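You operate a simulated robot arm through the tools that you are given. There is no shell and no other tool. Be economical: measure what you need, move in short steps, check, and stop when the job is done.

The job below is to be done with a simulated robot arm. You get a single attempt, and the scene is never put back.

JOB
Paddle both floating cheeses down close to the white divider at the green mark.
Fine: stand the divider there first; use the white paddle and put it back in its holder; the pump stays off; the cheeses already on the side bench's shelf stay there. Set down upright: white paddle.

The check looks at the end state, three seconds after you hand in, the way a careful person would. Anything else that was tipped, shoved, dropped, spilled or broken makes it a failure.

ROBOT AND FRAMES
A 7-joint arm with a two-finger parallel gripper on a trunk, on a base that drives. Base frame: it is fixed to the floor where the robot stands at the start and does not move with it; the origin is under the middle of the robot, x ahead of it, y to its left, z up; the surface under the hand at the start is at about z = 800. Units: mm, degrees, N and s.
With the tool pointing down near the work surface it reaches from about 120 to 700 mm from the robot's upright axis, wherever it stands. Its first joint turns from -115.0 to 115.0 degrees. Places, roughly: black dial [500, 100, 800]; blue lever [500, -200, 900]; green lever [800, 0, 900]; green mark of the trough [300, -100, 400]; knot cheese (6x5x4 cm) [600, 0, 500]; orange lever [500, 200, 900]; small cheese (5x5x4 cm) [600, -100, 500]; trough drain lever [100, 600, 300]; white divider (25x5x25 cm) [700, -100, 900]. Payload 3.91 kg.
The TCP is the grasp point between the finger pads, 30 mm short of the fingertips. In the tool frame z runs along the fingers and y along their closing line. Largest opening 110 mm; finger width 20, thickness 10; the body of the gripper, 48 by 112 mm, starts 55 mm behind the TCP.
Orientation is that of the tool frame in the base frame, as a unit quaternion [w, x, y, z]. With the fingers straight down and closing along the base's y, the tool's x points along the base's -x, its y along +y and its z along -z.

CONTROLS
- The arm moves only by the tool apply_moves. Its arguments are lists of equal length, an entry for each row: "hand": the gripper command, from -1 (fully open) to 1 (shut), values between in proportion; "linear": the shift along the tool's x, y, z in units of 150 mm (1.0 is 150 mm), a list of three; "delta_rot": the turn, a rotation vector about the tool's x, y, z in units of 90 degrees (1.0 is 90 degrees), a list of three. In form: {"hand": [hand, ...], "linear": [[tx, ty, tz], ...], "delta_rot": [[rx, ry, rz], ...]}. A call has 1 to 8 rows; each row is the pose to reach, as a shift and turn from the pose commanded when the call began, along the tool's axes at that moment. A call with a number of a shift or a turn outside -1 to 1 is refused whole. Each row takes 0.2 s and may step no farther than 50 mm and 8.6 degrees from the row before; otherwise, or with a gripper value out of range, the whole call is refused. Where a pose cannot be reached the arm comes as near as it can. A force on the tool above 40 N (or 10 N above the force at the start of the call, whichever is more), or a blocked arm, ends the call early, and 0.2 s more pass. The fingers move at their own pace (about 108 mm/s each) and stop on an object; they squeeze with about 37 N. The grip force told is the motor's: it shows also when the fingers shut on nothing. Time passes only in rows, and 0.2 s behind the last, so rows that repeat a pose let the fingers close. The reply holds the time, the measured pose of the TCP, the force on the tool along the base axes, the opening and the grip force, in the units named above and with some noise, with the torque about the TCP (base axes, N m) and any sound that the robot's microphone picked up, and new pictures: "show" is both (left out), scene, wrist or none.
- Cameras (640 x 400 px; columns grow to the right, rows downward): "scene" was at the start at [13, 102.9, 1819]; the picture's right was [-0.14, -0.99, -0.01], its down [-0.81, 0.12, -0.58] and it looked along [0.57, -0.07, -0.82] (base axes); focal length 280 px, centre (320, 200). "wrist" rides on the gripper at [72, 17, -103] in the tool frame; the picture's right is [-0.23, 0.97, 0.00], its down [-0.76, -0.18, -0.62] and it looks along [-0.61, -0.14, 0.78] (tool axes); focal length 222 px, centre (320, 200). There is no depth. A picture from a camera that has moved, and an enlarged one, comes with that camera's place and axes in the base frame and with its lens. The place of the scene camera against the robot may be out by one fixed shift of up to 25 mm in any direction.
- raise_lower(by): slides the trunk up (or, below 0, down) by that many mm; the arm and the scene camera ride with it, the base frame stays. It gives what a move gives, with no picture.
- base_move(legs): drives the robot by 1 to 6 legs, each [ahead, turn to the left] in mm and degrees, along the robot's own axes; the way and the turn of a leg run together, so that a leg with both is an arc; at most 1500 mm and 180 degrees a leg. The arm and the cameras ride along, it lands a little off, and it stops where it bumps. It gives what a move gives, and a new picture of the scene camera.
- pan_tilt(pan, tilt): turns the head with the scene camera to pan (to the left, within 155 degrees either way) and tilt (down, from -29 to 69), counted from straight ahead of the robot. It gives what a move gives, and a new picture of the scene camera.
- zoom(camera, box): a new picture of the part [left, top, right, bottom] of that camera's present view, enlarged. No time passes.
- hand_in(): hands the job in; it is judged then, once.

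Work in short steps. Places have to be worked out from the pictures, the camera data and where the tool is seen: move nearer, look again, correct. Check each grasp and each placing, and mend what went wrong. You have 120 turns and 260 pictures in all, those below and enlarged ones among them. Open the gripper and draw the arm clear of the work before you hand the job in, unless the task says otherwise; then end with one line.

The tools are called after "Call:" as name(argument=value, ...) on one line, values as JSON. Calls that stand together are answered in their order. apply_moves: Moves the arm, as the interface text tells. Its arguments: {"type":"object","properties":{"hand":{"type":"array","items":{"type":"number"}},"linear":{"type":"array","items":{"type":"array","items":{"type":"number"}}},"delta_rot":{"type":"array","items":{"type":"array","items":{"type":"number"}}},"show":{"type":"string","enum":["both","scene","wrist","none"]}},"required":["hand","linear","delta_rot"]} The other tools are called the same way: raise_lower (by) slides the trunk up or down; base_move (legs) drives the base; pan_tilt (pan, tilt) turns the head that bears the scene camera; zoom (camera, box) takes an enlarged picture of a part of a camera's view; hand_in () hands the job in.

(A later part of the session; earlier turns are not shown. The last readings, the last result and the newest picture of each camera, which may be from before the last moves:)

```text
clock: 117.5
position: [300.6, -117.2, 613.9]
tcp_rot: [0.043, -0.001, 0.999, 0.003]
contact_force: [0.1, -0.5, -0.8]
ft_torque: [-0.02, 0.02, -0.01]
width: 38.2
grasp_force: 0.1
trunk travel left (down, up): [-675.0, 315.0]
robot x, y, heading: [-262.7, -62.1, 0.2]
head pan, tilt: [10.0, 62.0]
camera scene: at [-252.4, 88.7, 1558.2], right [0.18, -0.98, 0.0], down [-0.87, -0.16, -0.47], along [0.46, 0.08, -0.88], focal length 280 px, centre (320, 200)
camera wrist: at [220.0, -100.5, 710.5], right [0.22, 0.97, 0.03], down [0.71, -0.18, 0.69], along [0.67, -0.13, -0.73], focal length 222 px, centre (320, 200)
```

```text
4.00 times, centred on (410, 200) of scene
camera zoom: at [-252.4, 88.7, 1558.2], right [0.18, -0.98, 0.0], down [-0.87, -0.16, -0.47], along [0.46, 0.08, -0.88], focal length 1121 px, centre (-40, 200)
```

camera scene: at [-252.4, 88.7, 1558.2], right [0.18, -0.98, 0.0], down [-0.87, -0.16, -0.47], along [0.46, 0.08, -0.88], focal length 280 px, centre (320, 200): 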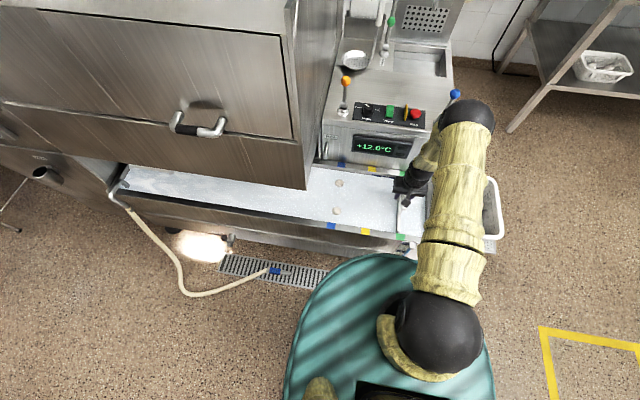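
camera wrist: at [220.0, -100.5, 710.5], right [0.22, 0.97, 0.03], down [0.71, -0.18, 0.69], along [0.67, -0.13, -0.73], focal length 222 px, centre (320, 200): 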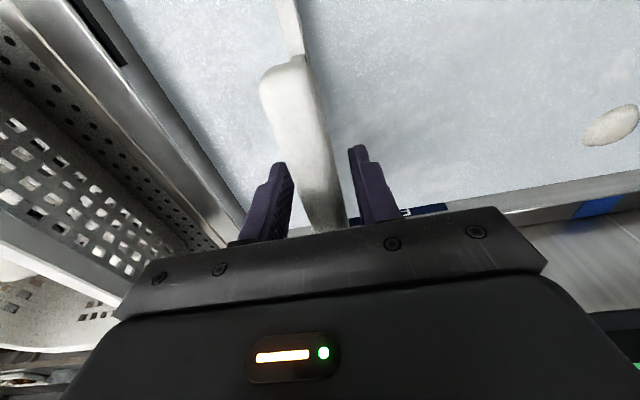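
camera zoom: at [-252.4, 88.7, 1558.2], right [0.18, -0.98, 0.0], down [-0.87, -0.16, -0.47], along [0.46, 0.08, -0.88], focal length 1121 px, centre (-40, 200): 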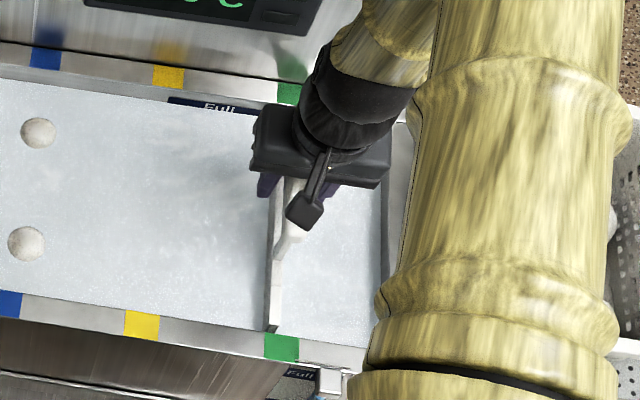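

Released and standing. I'll open fully, lift straight up (keeping the tilt), then level the tool.

Call:
apply_moves(hand=[-0.6, -0.6, -1, -1, -1, -1], linear=[[0, 0, 0], [-0.009, 0, -0.1], [-0.026, 0, -0.3], [-0.052, 0, -0.6], [-0.08, 0, -0.9], [-0.08, 0, -0.9]], delta_rot=[[0, 0, 0], [0, 0, 0], [0, 0, 0], [0, 0.02, 0], [0, 0.0556, 0], [0, 0.0556, 0]], show="both")

Call:
zoom(camera="scene", box=[360, 150, 460, 250])

```text
clock: 118.9
position: [301.5, -118.4, 750.2]
tcp_rot: [-0.001, -0.002, 1.0, 0.004]
contact_force: [-0.1, 0.0, 0.2]
ft_torque: [0.03, -0.02, 0.03]
width: 110.0
grasp_force: 0.0
trunk travel left (down, up): [-675.0, 315.0]
robot x, y, heading: [-262.5, -58.6, 0.2]
head pan, tilt: [10.0, 62.0]
camera scene: at [-252.3, 88.7, 1558.2], right [0.18, -0.98, 0.0], down [-0.87, -0.16, -0.47], along [0.46, 0.08, -0.88], focal length 280 px, centre (320, 200)
camera wrist: at [229.5, -101.8, 853.4], right [0.22, 0.97, 0.01], down [0.76, -0.18, 0.62], along [0.61, -0.13, -0.78], focal length 222 px, centre (320, 200)
```

scene: 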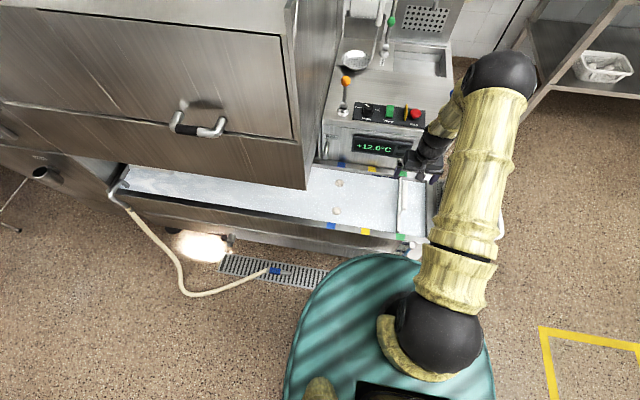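
wrist: 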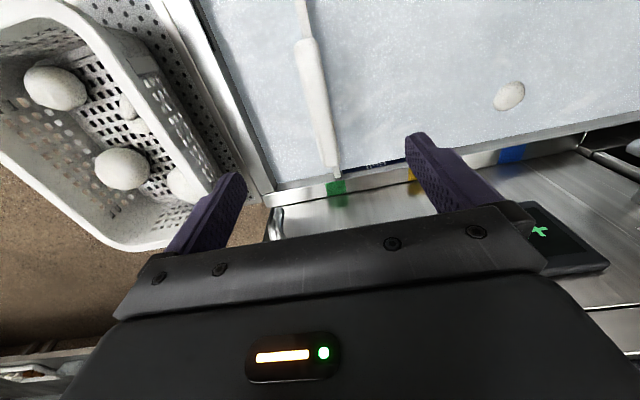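

```text
4.00 times, centred on (410, 200) of scene
camera zoom: at [-252.3, 88.7, 1558.2], right [0.18, -0.98, 0.0], down [-0.87, -0.16, -0.47], along [0.46, 0.08, -0.88], focal length 1121 px, centre (-40, 200)
```

zoom: 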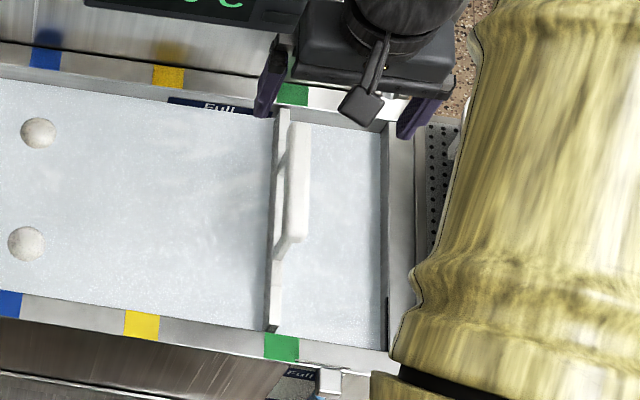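

The divider stands squarely at the green mark. Now for the paddle: raise the trunk, retract and raise the arm, then drive to the console's right side.

Call:
raise_lower(by=305)

Call:
apply_moves(hand=[-1, -1, -1, -1, -1], linear=[[0.2, 0, -0.2], [0.4, 0, -0.4], [0.6, 0, -0.6], [0.8, 0, -0.8], [1.0, 0, -1.0]], delta_rot=[[0, 0, 0], [0, 0, 0], [0, 0, 0], [0, 0, 0], [0, 0, 0]], show="none")

Call:
base_move(legs=[[0, -90], [750, 0], [0, 90], [1110, 0], [0, 90], [350, 0]])

Call:
pan_tilt(pan=30, tilt=55)

Call:
zoom(camera="wrist", box=[0, 0, 640, 400])

```text
clock: 122.0
position: [303.0, -119.5, 1054.2]
tcp_rot: [-0.001, -0.001, 1.0, 0.003]
contact_force: [0.1, 0.1, -0.6]
ft_torque: [-0.01, -0.01, 0.0]
width: 109.8
grasp_force: 0.1
trunk travel left (down, up): [-980.0, 10.0]
robot x, y, heading: [-260.0, -61.4, 0.4]
head pan, tilt: [10.0, 62.0]
```

```text
clock: 123.2
position: [151.2, -121.1, 1205.7]
tcp_rot: [0.0, -0.002, 1.0, 0.004]
contact_force: [0.3, -0.6, 0.2]
ft_torque: [0.0, -0.05, 0.03]
width: 109.8
grasp_force: 0.1
trunk travel left (down, up): [-980.0, 10.0]
robot x, y, heading: [-261.8, -57.8, 0.1]
head pan, tilt: [10.0, 62.0]
```

```text
clock: 152.9
position: [916.8, -67.5, 1203.8]
tcp_rot: [-0.003, -0.702, 0.713, 0.002]
contact_force: [0.5, 0.2, 1.1]
ft_torque: [0.01, 0.02, -0.01]
width: 109.9
grasp_force: 0.1
trunk travel left (down, up): [-980.0, 10.0]
robot x, y, heading: [846.5, -479.4, 89.1]
head pan, tilt: [10.0, 62.0]
camera scene: at [691.3, -491.0, 1863.2], right [0.99, 0.16, 0.0], down [0.14, -0.87, -0.47], along [-0.07, 0.46, -0.88], focal length 280 px, centre (320, 200)
```

scene: 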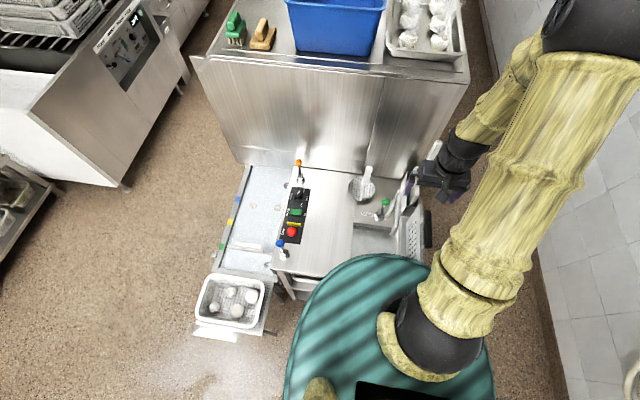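

```text
clock: 153.8
position: [916.7, -69.4, 1204.5]
tcp_rot: [-0.003, -0.702, 0.713, 0.001]
contact_force: [0.3, 0.4, 0.2]
ft_torque: [0.01, -0.01, 0.01]
width: 110.2
grasp_force: 0.1
trunk travel left (down, up): [-980.0, 10.0]
robot x, y, heading: [847.3, -483.0, 89.3]
head pan, tilt: [30.0, 55.0]
camera scene: at [666.5, -492.5, 1871.6], right [0.87, 0.48, 0.0], down [0.4, -0.72, -0.57], along [-0.28, 0.5, -0.82], focal length 280 px, centre (320, 200)
```

scene: 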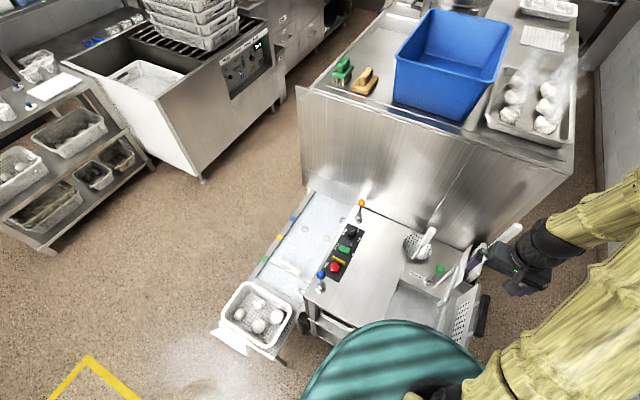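

```text
1.00 times, centred on (320, 200) of wrist (not enlarged: the box is as wide or as high as the picture)
camera zoom: at [899.3, -140.2, 1308.3], right [-0.97, 0.24, 0.01], down [0.19, 0.76, 0.62], along [0.15, 0.6, -0.78], focal length 222 px, centre (320, 200)
```

zoom: 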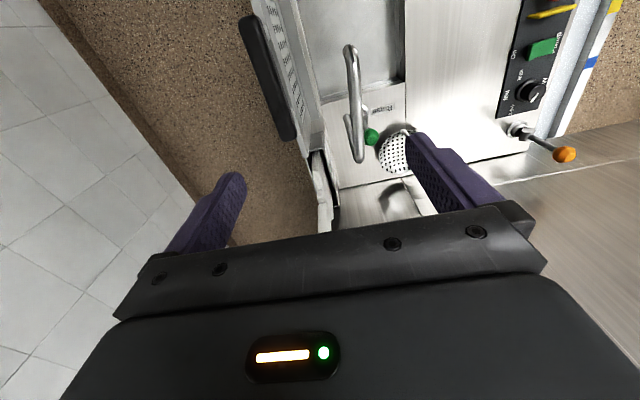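

I'll zoom in to find the paddle handle relative to the gripper.

Call:
zoom(camera="scene", box=[380, 200, 560, 320])

Call:
apply_moves(hand=[-1, -1, -1], linear=[[0.3, 0, -0.2], [0.6, 0, -0.3], [0.9, 0, -0.3]], delta_rot=[[0, 0, 0], [0, 0, 0], [0, 0, 0]], show="both")

```text
3.33 times, centred on (470, 260) of scene
camera zoom: at [666.5, -492.5, 1871.6], right [0.87, 0.48, 0.0], down [0.4, -0.72, -0.57], along [-0.28, 0.5, -0.82], focal length 934 px, centre (-180, 0)
```

zoom: 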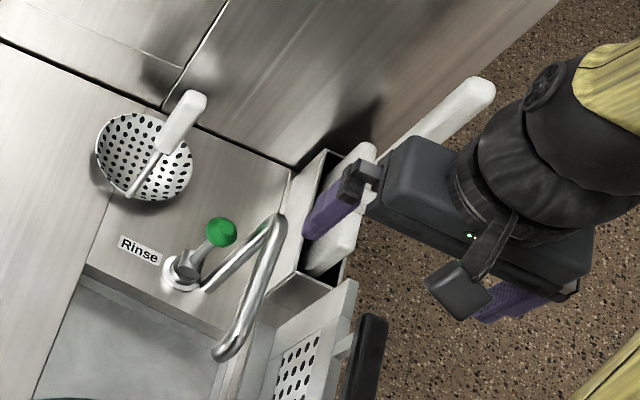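

```text
refused: row 1 steps farther than a row can; nothing moved
```

The handle stands just beyond the gripper, top near (965,125,1170). I'll retract 130 mm and rise 45 to see it in the wrist camera.

Call:
apply_moves(hand=[-1, -1, -1], linear=[[0.3, 0, -0.1], [0.6, 0, -0.2], [0.87, 0, -0.3]], delta_rot=[[0, 0, 0], [0, 0, 0], [0, 0, 0]], show="both")

Call:
zoom(camera="scene", box=[380, 180, 580, 320])

```text
clock: 154.6
position: [925.3, -162.3, 1260.3]
tcp_rot: [-0.004, -0.702, 0.713, 0.002]
contact_force: [-0.6, -0.9, 0.6]
ft_torque: [-0.01, -0.02, -0.03]
width: 110.1
grasp_force: 0.0
out of reach, approached as far as the arm can: row 2, 3
trunk travel left (down, up): [-980.0, 10.0]
robot x, y, heading: [847.7, -478.2, 88.9]
head pan, tilt: [30.0, 55.0]
camera scene: at [666.6, -494.5, 1871.6], right [0.87, 0.49, 0.0], down [0.4, -0.72, -0.57], along [-0.28, 0.5, -0.82], focal length 280 px, centre (320, 200)
camera wrist: at [908.5, -233.4, 1363.7], right [-0.97, 0.24, 0.01], down [0.19, 0.76, 0.62], along [0.15, 0.6, -0.78], focal length 222 px, centre (320, 200)
```

scene: 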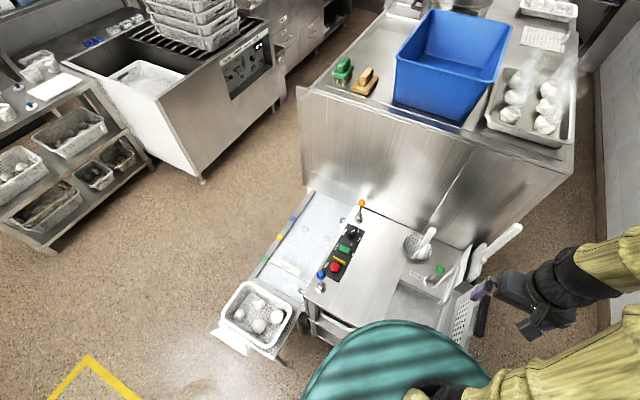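
wrist: 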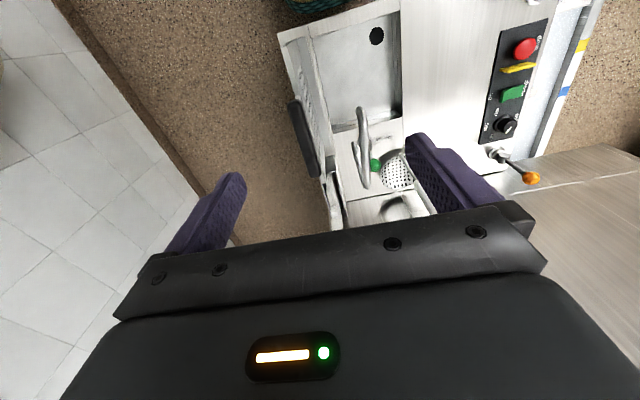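

```text
2.86 times, centred on (480, 250) of scene
camera zoom: at [666.6, -494.5, 1871.6], right [0.87, 0.49, 0.0], down [0.4, -0.72, -0.57], along [-0.28, 0.5, -0.82], focal length 801 px, centre (-137, 57)
```

zoom: 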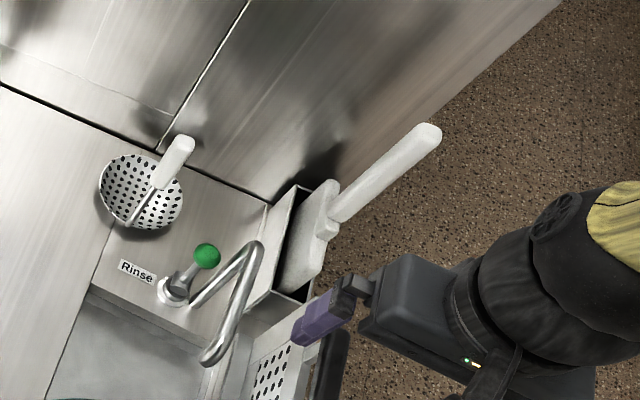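

Triangulated handle top ≈(952,115–140,1190), vertical. I'll move over it with the fingertips above its top, first 150 mm.

Call:
apply_moves(hand=[-1, -1, -1, -1], linear=[[-0.3, -0.05, 0], [-0.6, -0.1, 0], [-0.9, -0.15, 0], [-1.0, -0.17, 0]], delta_rot=[[0, 0, 0], [0, 0, 0], [0, 0, 0], [0, 0, 0]], show="none")

Call:
apply_moves(hand=[-1, -1], linear=[[-0.25, 0, 0], [-0.5, 0, 0]], delta_rot=[[0, 0, 0], [0, 0, 0]], show="both")

Call:
zoom(camera="scene", box=[440, 140, 600, 280])

```text
clock: 155.6
position: [954.4, -12.0, 1258.5]
tcp_rot: [-0.003, -0.702, 0.713, 0.002]
contact_force: [0.8, -0.1, 0.0]
ft_torque: [0.04, 0.01, -0.04]
width: 109.9
grasp_force: 0.1
trunk travel left (down, up): [-980.0, 10.0]
robot x, y, heading: [849.6, -480.7, 89.2]
head pan, tilt: [30.0, 55.0]
```

```text
clock: 156.2
position: [956.1, 65.2, 1259.5]
tcp_rot: [-0.003, -0.701, 0.713, 0.002]
contact_force: [-0.1, -0.3, -0.4]
ft_torque: [-0.03, 0.01, -0.03]
width: 110.1
grasp_force: 0.0
trunk travel left (down, up): [-980.0, 10.0]
robot x, y, heading: [847.4, -481.2, 89.1]
head pan, tilt: [30.0, 55.0]
camera scene: at [666.4, -491.4, 1871.6], right [0.87, 0.49, 0.0], down [0.4, -0.72, -0.57], along [-0.28, 0.5, -0.82], focal length 280 px, centre (320, 200)
camera wrist: at [938.1, -5.6, 1362.6], right [-0.97, 0.24, 0.01], down [0.19, 0.76, 0.62], along [0.15, 0.6, -0.78], focal length 222 px, centre (320, 200)
```

scene: 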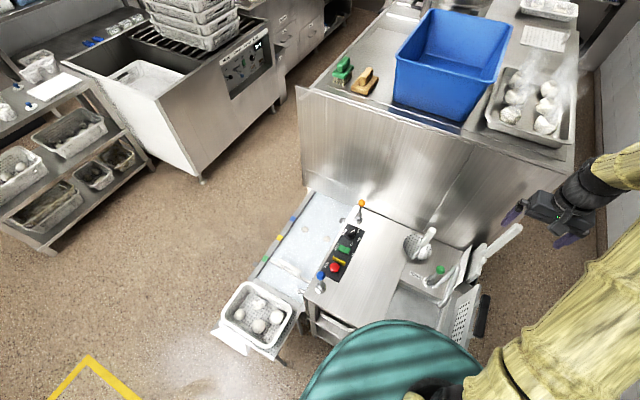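
wrist: 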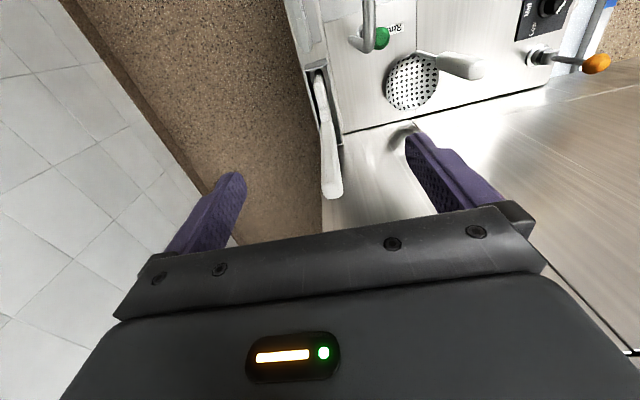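

```text
2.86 times, centred on (520, 210) of scene
camera zoom: at [666.4, -491.4, 1871.6], right [0.87, 0.49, 0.0], down [0.4, -0.72, -0.57], along [-0.28, 0.5, -0.82], focal length 801 px, centre (-251, 171)
```

zoom: 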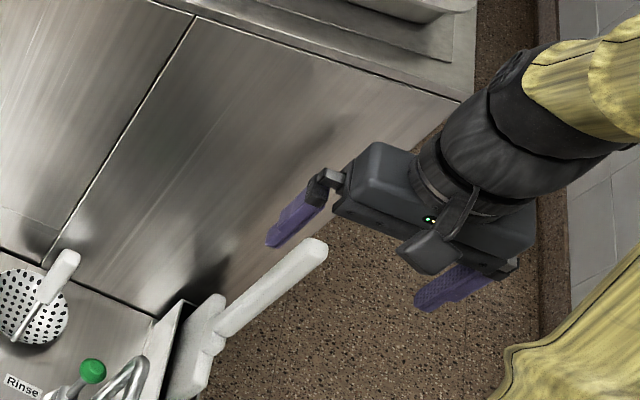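

The wrist view puts the handle top at about (956,117,1190), and the cabinet panel at y≈240, leaving clearance. Move over it, staying high.

Call:
apply_moves(hand=[-1, -1, -1], linear=[[-0.17, 0, 0], [-0.345, 0, 0], [-0.345, 0, 0]], delta_rot=[[0, 0, 0], [0, 0, 0], [0, 0, 0]], show="both")

Call:
zoom(camera="wrist", box=[200, 80, 440, 240])

```text
clock: 157.0
position: [955.7, 114.9, 1260.0]
tcp_rot: [-0.003, -0.701, 0.713, 0.001]
contact_force: [-0.8, -0.1, -0.1]
ft_torque: [0.02, 0.0, 0.04]
width: 110.4
grasp_force: 0.1
trunk travel left (down, up): [-980.0, 10.0]
robot x, y, heading: [850.7, -483.0, 89.1]
head pan, tilt: [30.0, 55.0]
camera scene: at [666.2, -493.1, 1871.6], right [0.87, 0.49, 0.0], down [0.4, -0.72, -0.57], along [-0.28, 0.5, -0.82], focal length 280 px, centre (320, 200)
camera wrist: at [938.9, 44.8, 1363.0], right [-0.97, 0.24, 0.01], down [0.19, 0.76, 0.62], along [0.15, 0.6, -0.78], focal length 222 px, centre (320, 200)
```

scene: 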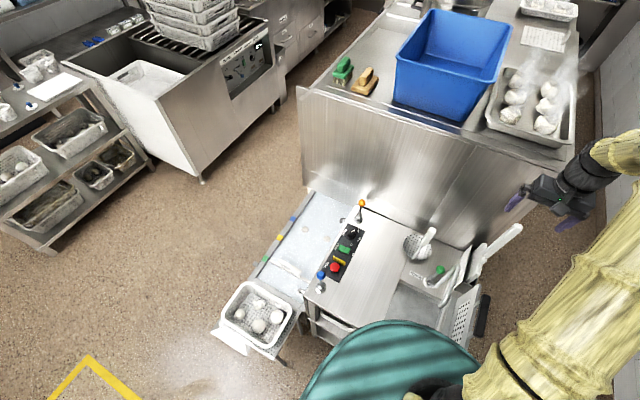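
wrist: 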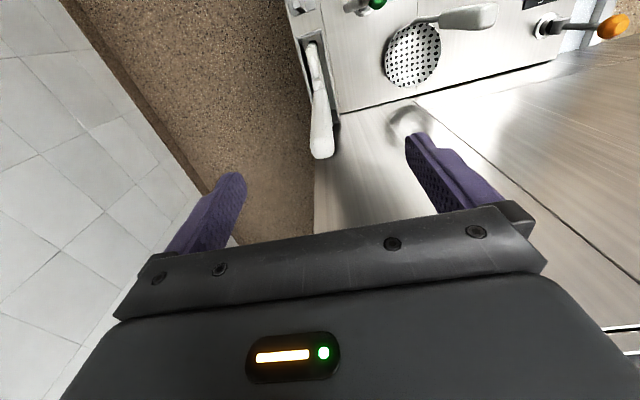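

```text
2.50 times, centred on (320, 160) of wrist
camera zoom: at [938.9, 44.8, 1363.0], right [-0.97, 0.24, 0.01], down [0.19, 0.76, 0.62], along [0.15, 0.6, -0.78], focal length 555 px, centre (320, 300)
```

zoom: 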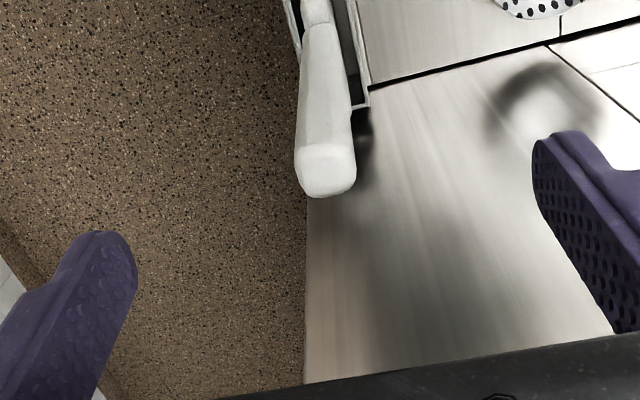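

Refined handle top ≈(957,128,1178). Shift +13 mm in y and descend 80 mm, then look.

Call:
apply_moves(hand=[-1, -1, -1, -1], linear=[[-0.087, -0.01, 0.0], [-0.087, -0.01, 0.25], [-0.087, -0.01, 0.53], [-0.087, -0.01, 0.53]], delta_rot=[[0, 0, 0], [0, 0, 0], [0, 0, 0], [0, 0, 0]], show="both")

Call:
zoom(camera="wrist", box=[200, 80, 440, 240])

Call:
zoom(camera="scene", box=[440, 140, 600, 280])

```text
clock: 158.0
position: [956.4, 127.4, 1181.7]
tcp_rot: [-0.002, -0.701, 0.713, 0.002]
contact_force: [-0.1, -0.7, 1.0]
ft_torque: [0.01, -0.02, 0.0]
width: 110.2
grasp_force: 0.0
trunk travel left (down, up): [-980.0, 10.0]
robot x, y, heading: [851.0, -484.1, 88.9]
head pan, tilt: [30.0, 55.0]
camera scene: at [666.2, -493.4, 1871.6], right [0.87, 0.49, 0.0], down [0.4, -0.72, -0.57], along [-0.28, 0.5, -0.82], focal length 280 px, centre (320, 200)
camera wrist: at [939.4, 56.6, 1283.8], right [-0.97, 0.24, 0.01], down [0.19, 0.76, 0.62], along [0.15, 0.6, -0.78], focal length 222 px, centre (320, 200)
```

scene: 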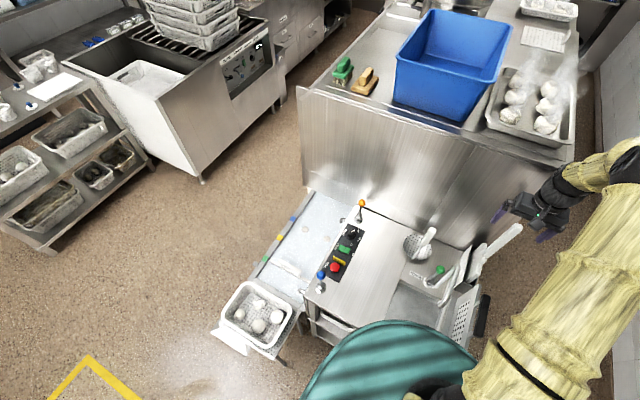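
wrist: 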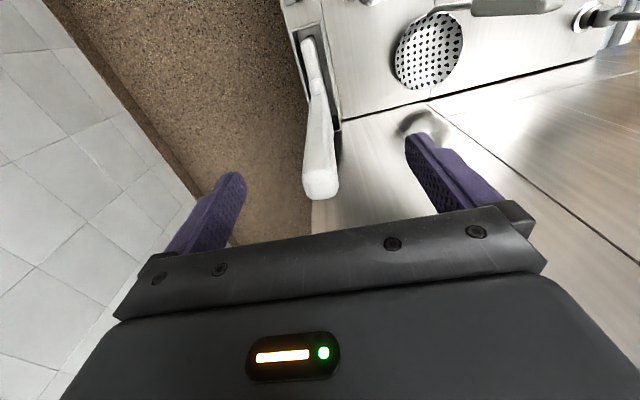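

```text
2.50 times, centred on (320, 160) of wrist
camera zoom: at [939.4, 56.6, 1283.8], right [-0.97, 0.24, 0.01], down [0.19, 0.76, 0.62], along [0.15, 0.6, -0.78], focal length 555 px, centre (320, 300)
```

zoom: 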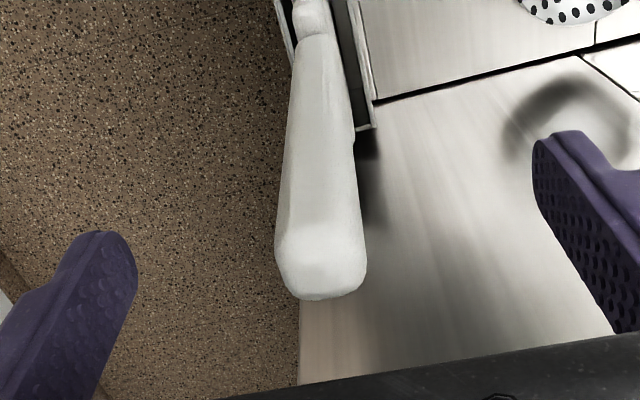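

```text
2.86 times, centred on (520, 210) of scene
camera zoom: at [666.2, -493.4, 1871.6], right [0.87, 0.49, 0.0], down [0.4, -0.72, -0.57], along [-0.28, 0.5, -0.82], focal length 801 px, centre (-251, 171)
```

zoom: 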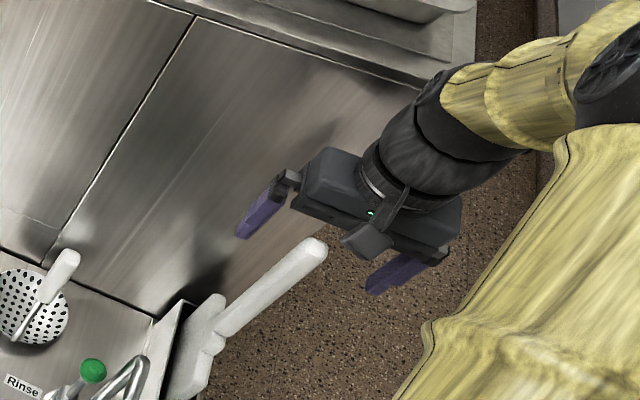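

Handle top refined to (958,132,1170). Shift 5 mm, descend 53 mm and close.

Call:
apply_moves(hand=[-1, -1, -1, 1, 1, 1, 1], linear=[[-0.033, -0.01, 0.0], [-0.033, -0.01, 0.2], [-0.033, -0.01, 0.355], [-0.033, -0.01, 0.355], [-0.033, -0.01, 0.355], [-0.033, -0.01, 0.355], [-0.033, -0.01, 0.355]], delta_rot=[[0, 0, 0], [0, 0, 0], [0, 0, 0], [0, 0, 0], [0, 0, 0], [0, 0, 0], [0, 0, 0]], show="both")

Call:
zoom(camera="scene", box=[440, 140, 600, 280])

```text
clock: 159.6
position: [958.6, 134.1, 1127.6]
tcp_rot: [-0.002, -0.701, 0.713, 0.002]
contact_force: [1.4, 1.0, 0.3]
ft_torque: [0.01, -0.29, 0.02]
width: 22.9
grasp_force: 37.4
trunk travel left (down, up): [-980.0, 10.0]
robot x, y, heading: [849.2, -487.6, 88.9]
head pan, tilt: [30.0, 55.0]
camera scene: at [666.5, -492.2, 1871.5], right [0.87, 0.49, 0.0], down [0.4, -0.72, -0.57], along [-0.28, 0.5, -0.82], focal length 280 px, centre (320, 200)
camera wrist: at [941.4, 63.2, 1230.6], right [-0.97, 0.24, 0.01], down [0.19, 0.76, 0.62], along [0.15, 0.6, -0.78], focal length 222 px, centre (320, 200)
```

scene: 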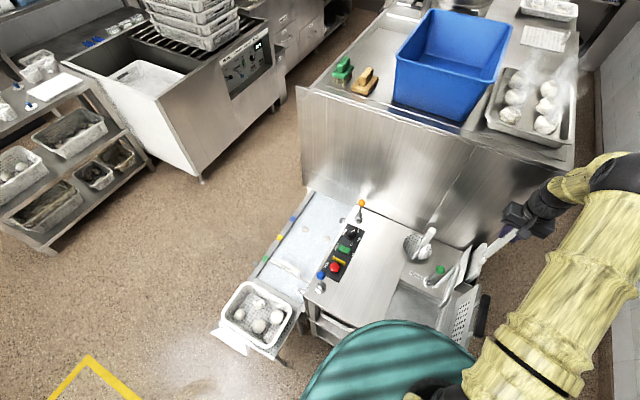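
wrist: 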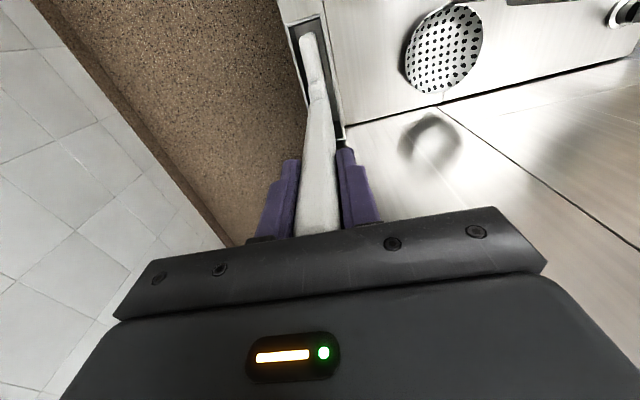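

```text
2.86 times, centred on (520, 210) of scene
camera zoom: at [666.5, -492.2, 1871.5], right [0.87, 0.49, 0.0], down [0.4, -0.72, -0.57], along [-0.28, 0.5, -0.82], focal length 801 px, centre (-251, 171)
```

zoom: 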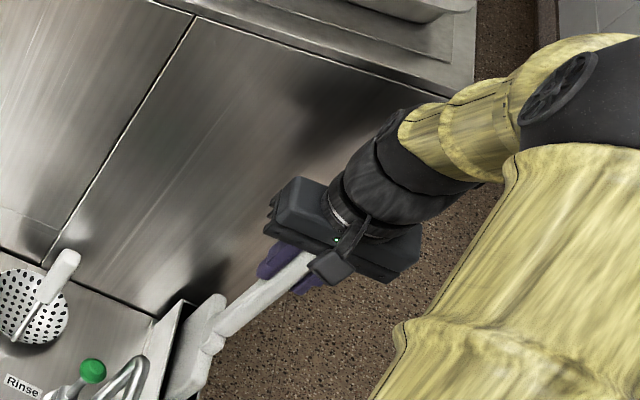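

Gripped (22.9 mm) at TCP (958.6,134.1,1127.6) – the seat pose to return to. Lift straight up 140 mm.

Call:
apply_moves(hand=[1, 1, 1, 1, 1], linear=[[0, 0, -0.15], [0, 0, -0.4], [0, 0, -0.65], [0, 0, -0.93], [0, 0, -0.93]], delta_rot=[[0, 0, 0], [0, 0, 0], [0, 0, 0], [0, 0, 0], [0, 0, 0]], show="both")

Call:
zoom(camera="scene", box=[440, 140, 600, 280])

```text
clock: 160.8
position: [959.3, 135.1, 1266.0]
tcp_rot: [-0.004, -0.702, 0.712, 0.001]
contact_force: [-0.1, 0.3, -3.8]
ft_torque: [0.01, 0.0, 0.02]
width: 23.2
grasp_force: 36.9
trunk travel left (down, up): [-980.0, 10.0]
robot x, y, heading: [850.5, -482.4, 89.3]
head pan, tilt: [30.0, 55.0]
camera scene: at [666.6, -490.6, 1871.5], right [0.87, 0.49, 0.0], down [0.4, -0.72, -0.57], along [-0.28, 0.5, -0.82], focal length 280 px, centre (320, 200)
camera wrist: at [941.8, 64.6, 1369.7], right [-0.97, 0.24, 0.01], down [0.19, 0.76, 0.62], along [0.15, 0.6, -0.78], focal length 222 px, centre (320, 200)
```

scene: 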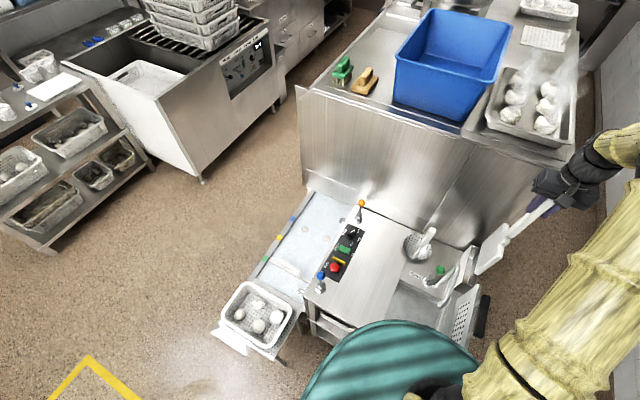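
wrist: 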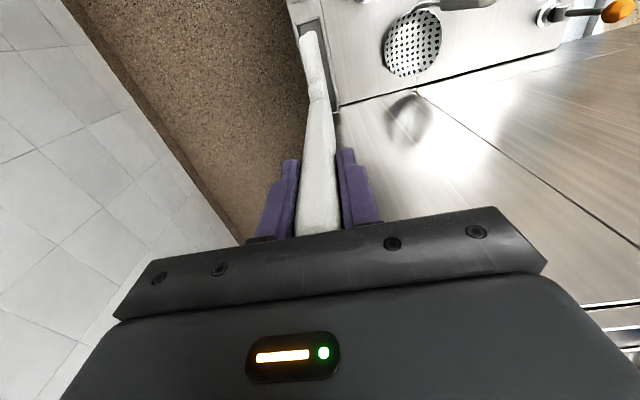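

```text
2.86 times, centred on (520, 210) of scene
camera zoom: at [666.6, -490.6, 1871.5], right [0.87, 0.49, 0.0], down [0.4, -0.72, -0.57], along [-0.28, 0.5, -0.82], focal length 801 px, centre (-251, 171)
```

zoom: 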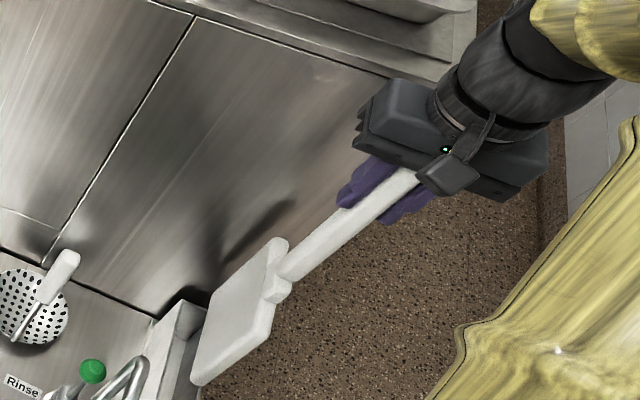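

Paddle is free of the holder (3.8 N). A steel divider with black handle stands at x≈958 to the right, so I'll swing the paddle outward in +x before retracting.

Call:
apply_moves(hand=[1, 1, 1, 1, 1, 1], linear=[[0, -0.3, 0], [0.1, -0.6, 0], [0.2, -0.88, 0], [0.5, -0.88, 0], [0.8, -0.88, 0], [1.0, -0.88, 0]], delta_rot=[[0, 0, 0], [0, 0, 0], [0, 0, 0], [0, 0, 0], [0, 0, 0], [0, 0, 0]], show="both")

```text
clock: 162.2
position: [1088.8, -19.5, 1266.3]
tcp_rot: [-0.002, -0.702, 0.712, 0.003]
contact_force: [-0.6, -0.8, -3.4]
ft_torque: [-0.01, -0.03, -0.06]
width: 22.8
grasp_force: 37.1
trunk travel left (down, up): [-980.0, 10.0]
robot x, y, heading: [848.3, -481.3, 89.2]
head pan, tilt: [30.0, 55.0]
camera scene: at [666.1, -493.3, 1871.5], right [0.87, 0.49, 0.0], down [0.4, -0.72, -0.57], along [-0.28, 0.5, -0.82], focal length 280 px, centre (320, 200)
camera wrist: at [1071.5, -90.4, 1368.7], right [-0.97, 0.24, 0.01], down [0.19, 0.76, 0.62], along [0.15, 0.6, -0.78], focal length 222 px, centre (320, 200)
```

scene: 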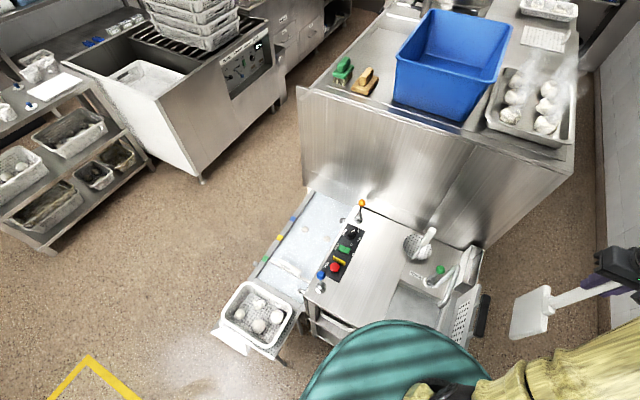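
wrist: 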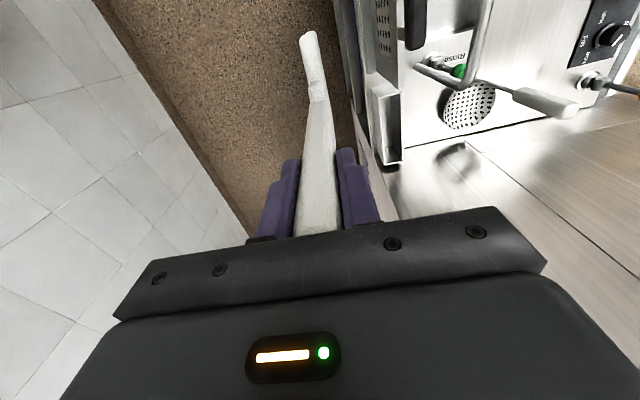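

Paddle is clear. Drive back round to the front as before.

Call:
base_move(legs=[[-320, 0], [0, -89.2], [-1100, 0], [0, -90], [-750, 0], [0, 90]])

Call:
pan_tilt(pan=20, tilt=62)

```text
clock: 191.7
position: [232.0, -280.5, 1265.4]
tcp_rot: [-0.001, 0.012, 1.0, 0.003]
contact_force: [-1.1, -0.7, -3.4]
ft_torque: [-0.01, -0.03, -0.05]
width: 22.8
grasp_force: 37.4
trunk travel left (down, up): [-980.0, 10.0]
robot x, y, heading: [-233.0, -38.8, -1.4]
head pan, tilt: [30.0, 55.0]
camera scene: at [-217.2, 135.9, 1871.6], right [0.48, -0.88, 0.0], down [-0.72, -0.39, -0.57], along [0.5, 0.28, -0.82], focal length 280 px, centre (320, 200)
```

scene: 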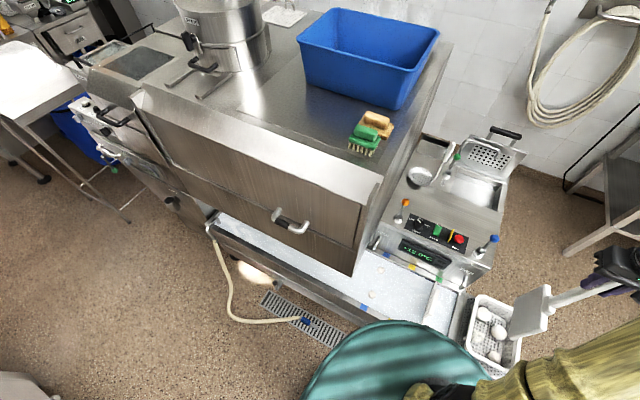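

```text
clock: 192.4
position: [232.0, -280.2, 1264.1]
tcp_rot: [0.0, 0.01, 1.0, 0.003]
contact_force: [-0.3, -0.8, -3.5]
ft_torque: [-0.02, 0.0, 0.0]
width: 23.0
grasp_force: 36.7
trunk travel left (down, up): [-980.0, 10.0]
robot x, y, heading: [-229.8, -36.8, -1.3]
head pan, tilt: [20.0, 62.0]
camera scene: at [-219.6, 122.0, 1863.2], right [0.32, -0.95, 0.0], down [-0.84, -0.28, -0.47], along [0.44, 0.15, -0.88], focal length 280 px, centre (320, 200)
```

scene: 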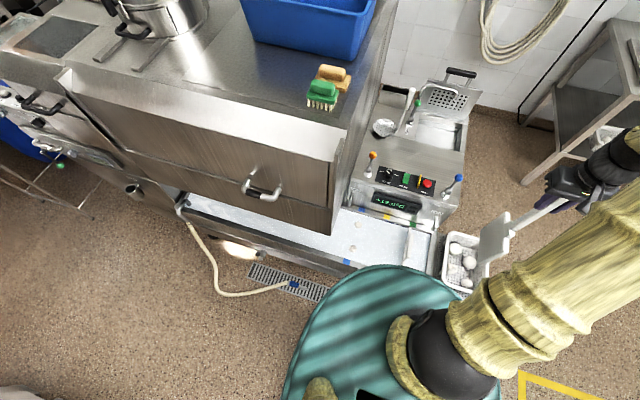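

Cheeses are at about (230,124) and (356,132). I'll push them one at a time. First bring the paddle over the trough at height, in three moves.

Call:
apply_moves(hand=[1, 1, 1, 1], linear=[[0, 0.3, 0], [0, 0.6, 0], [-0.03, 0.9, 0], [-0.07, 1.0, 0]], delta_rot=[[0, 0, 0], [0, 0, -0.006], [0, 0, -0.013], [0, 0, -0.013]], show="none")

Call:
apply_moves(hand=[1, 1, 1, 1], linear=[[0, 0.3, 0], [0, 0.6, 0], [0, 0.9, 0], [0, 1.0, 0]], delta_rot=[[0, 0, 0], [0, 0, 0], [0, 0, 0], [0, 0, 0]], show="none")

Call:
raise_lower(by=-300)

Call:
apply_moves(hand=[1], linear=[[0, 0, 0]], delta_rot=[[0, 0, 0]])

```text
clock: 193.4
position: [246.4, -131.4, 1265.3]
tcp_rot: [-0.001, 0.002, 1.0, 0.004]
contact_force: [-0.4, 0.0, -4.4]
ft_torque: [-0.01, 0.02, 0.0]
width: 22.9
grasp_force: 36.7
trunk travel left (down, up): [-980.0, 10.0]
robot x, y, heading: [-233.6, -36.1, -1.5]
head pan, tilt: [20.0, 62.0]
```

```text
clock: 194.4
position: [246.5, 20.9, 1267.4]
tcp_rot: [0.0, 0.001, 1.0, 0.003]
contact_force: [0.4, 0.6, -3.1]
ft_torque: [0.02, -0.01, -0.05]
width: 22.8
grasp_force: 37.4
trunk travel left (down, up): [-980.0, 10.0]
robot x, y, heading: [-230.4, -34.8, -1.0]
head pan, tilt: [20.0, 62.0]
```

```text
clock: 197.4
position: [245.8, 20.0, 966.4]
tcp_rot: [-0.001, 0.001, 1.0, 0.004]
contact_force: [-0.3, 0.0, -3.7]
ft_torque: [0.02, 0.02, -0.02]
width: 23.2
grasp_force: 36.6
trunk travel left (down, up): [-680.0, 310.0]
robot x, y, heading: [-230.5, -39.9, -1.3]
head pan, tilt: [20.0, 62.0]
```

```text
clock: 197.8
position: [245.9, 20.8, 965.8]
tcp_rot: [-0.001, 0.0, 1.0, 0.004]
contact_force: [0.3, 0.4, -3.0]
ft_torque: [0.02, 0.03, 0.0]
width: 22.7
grasp_force: 36.7
trunk travel left (down, up): [-680.0, 310.0]
robot x, y, heading: [-229.2, -34.4, -1.4]
head pan, tilt: [20.0, 62.0]
camera scene: at [-219.7, 122.2, 1563.2], right [0.32, -0.95, 0.0], down [-0.84, -0.28, -0.47], along [0.44, 0.15, -0.88], focal length 280 px, centre (320, 200)
camera wrist: at [173.3, 37.3, 1070.4], right [0.23, 0.97, 0.01], down [0.76, -0.18, 0.62], along [0.61, -0.14, -0.78], focal length 222 px, centre (320, 200)
```

scene: 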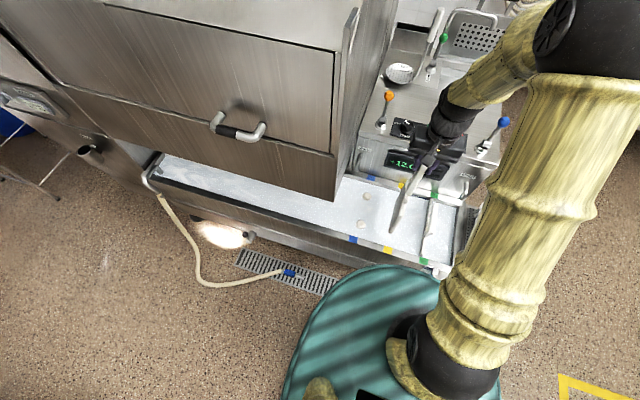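
wrist: 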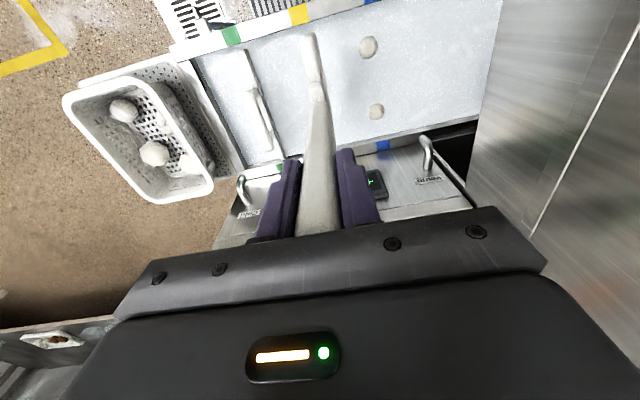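

Cheese A ≈(233,123), B ≈(361,131). I'll tilt the paddle 13° so the blade reaches beyond cheese A while the gripper stays clear of the cabinet, hovering above the water.

Call:
apply_moves(hand=[1, 1, 1, 1, 1], linear=[[0.01, 0.27, 0], [0.02, 0.547, 0], [0.02, 0.547, 0.2], [0.02, 0.547, 0.4], [0.02, 0.547, 0.4]], delta_rot=[[-0.07, 0, 0], [-0.144, 0, 0], [-0.144, 0, 0], [-0.144, 0, 0], [-0.144, 0, 0]])

Call:
zoom(camera="scene", box=[310, 130, 490, 270])

Call:
zoom(camera="wrist", box=[200, 0, 480, 180])

```text
clock: 199.0
position: [243.0, 102.1, 906.9]
tcp_rot: [-0.001, 0.001, 0.993, 0.117]
contact_force: [0.0, 0.0, -3.2]
ft_torque: [-0.17, -0.01, -0.03]
width: 22.8
grasp_force: 36.9
trunk travel left (down, up): [-680.0, 310.0]
robot x, y, heading: [-227.3, -37.2, -1.2]
head pan, tilt: [20.0, 62.0]
camera scene: at [-219.8, 122.3, 1563.2], right [0.32, -0.95, 0.0], down [-0.84, -0.28, -0.47], along [0.44, 0.15, -0.88], focal length 280 px, centre (320, 200)
camera wrist: at [170.5, 96.8, 1011.6], right [0.23, 0.95, 0.22], down [0.76, -0.32, 0.56], along [0.61, 0.04, -0.79], focal length 222 px, centre (320, 200)
```

scene: 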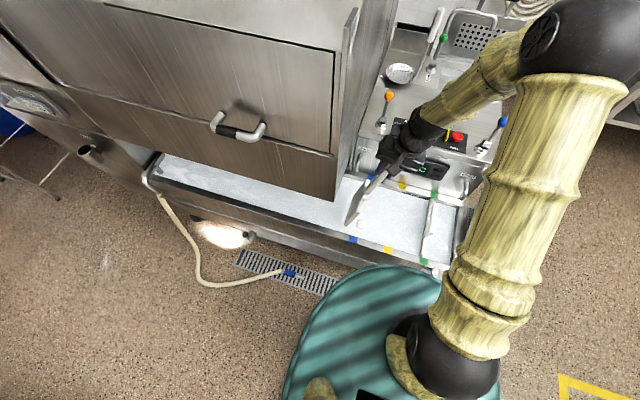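
wrist: 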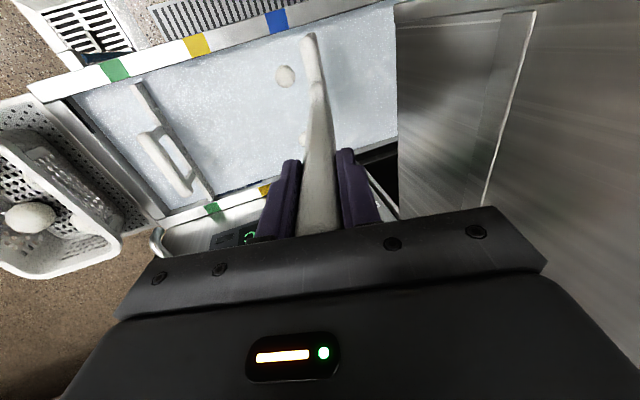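

```text
2.86 times, centred on (400, 200) of scene
camera zoom: at [-219.8, 122.3, 1563.2], right [0.32, -0.95, 0.0], down [-0.84, -0.28, -0.47], along [0.44, 0.15, -0.88], focal length 801 px, centre (91, 200)
```

zoom: 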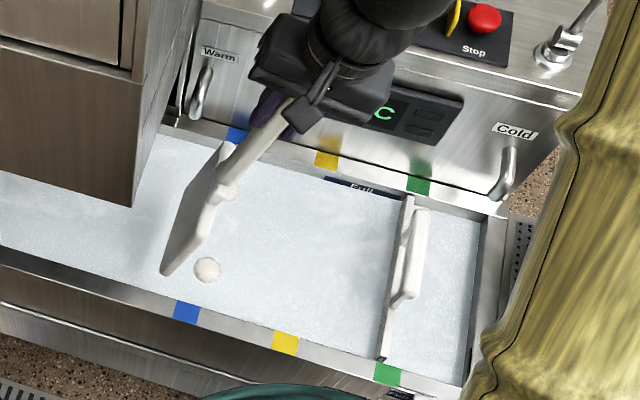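

```text
2.22 times, centred on (340, 90) of wrist
camera zoom: at [170.5, 96.8, 1011.6], right [0.23, 0.95, 0.22], down [0.76, -0.32, 0.56], along [0.61, 0.04, -0.79], focal length 494 px, centre (276, 444)
```

zoom: 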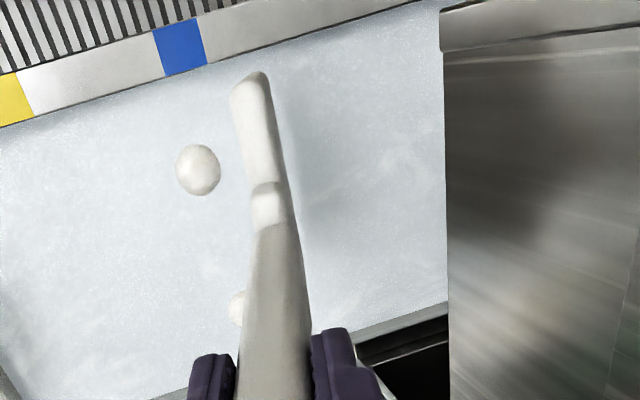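

The blade hangs beyond both cheeses with room. Lower it vertically 115 mm into the water.

Call:
apply_moves(hand=[1, 1, 1, 1, 1], linear=[[0, -0.045, 0.195], [0, -0.09, 0.39], [0, -0.13, 0.565], [0, -0.1726, 0.747], [0, -0.1726, 0.747]], delta_rot=[[0, 0, 0], [0, 0, 0], [0, 0, 0], [0, 0, 0], [0, 0, 0]])

Call:
zoom(camera="scene", box=[310, 130, 490, 270])

Call:
zoom(camera="wrist", box=[200, 0, 480, 180])

```text
clock: 200.2
position: [242.0, 103.7, 792.5]
tcp_rot: [-0.001, -0.001, 0.993, 0.116]
contact_force: [0.3, 0.2, -3.7]
ft_torque: [-0.13, 0.03, 0.0]
width: 22.8
grasp_force: 37.1
trunk travel left (down, up): [-680.0, 310.0]
robot x, y, heading: [-229.0, -35.6, -1.6]
head pan, tilt: [20.0, 62.0]
camera scene: at [-219.7, 122.3, 1563.2], right [0.32, -0.95, 0.0], down [-0.84, -0.28, -0.47], along [0.44, 0.15, -0.88], focal length 280 px, centre (320, 200)
camera wrist: at [170.8, 97.1, 897.2], right [0.23, 0.95, 0.22], down [0.76, -0.32, 0.56], along [0.61, 0.04, -0.79], focal length 222 px, centre (320, 200)
```

scene: 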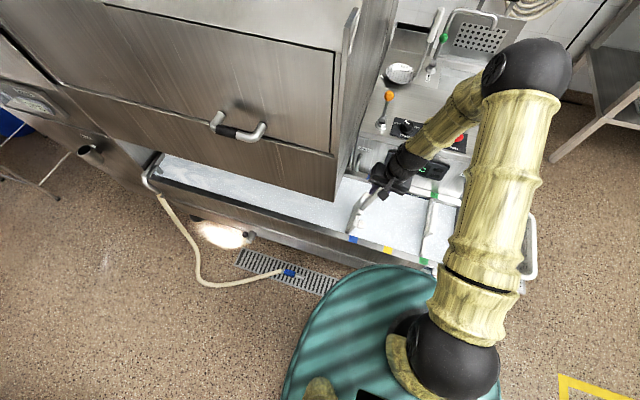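
wrist: 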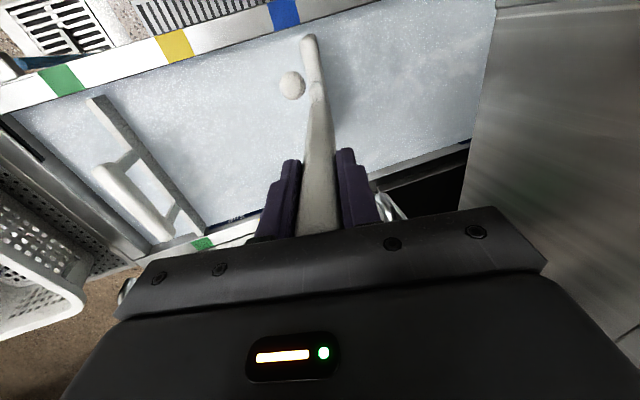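

```text
2.86 times, centred on (400, 200) of scene
camera zoom: at [-219.7, 122.3, 1563.2], right [0.32, -0.95, 0.0], down [-0.84, -0.28, -0.47], along [0.44, 0.15, -0.88], focal length 801 px, centre (91, 200)
```

zoom: 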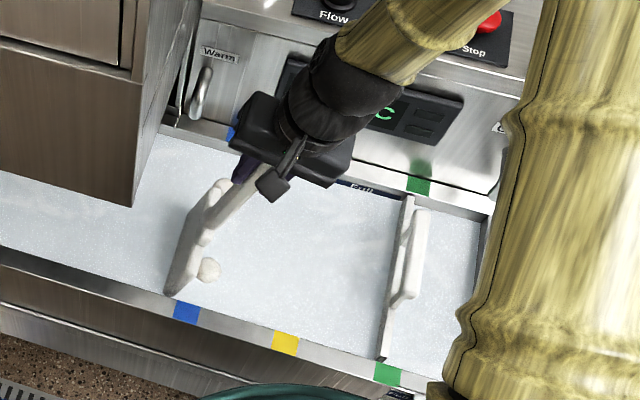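

```text
2.22 times, centred on (340, 90) of wrist
camera zoom: at [170.8, 97.1, 897.2], right [0.23, 0.95, 0.22], down [0.76, -0.32, 0.56], along [0.61, 0.04, -0.79], focal length 494 px, centre (276, 444)
```

zoom: 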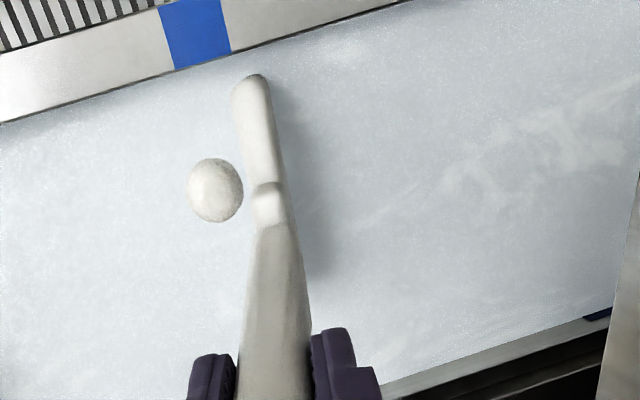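

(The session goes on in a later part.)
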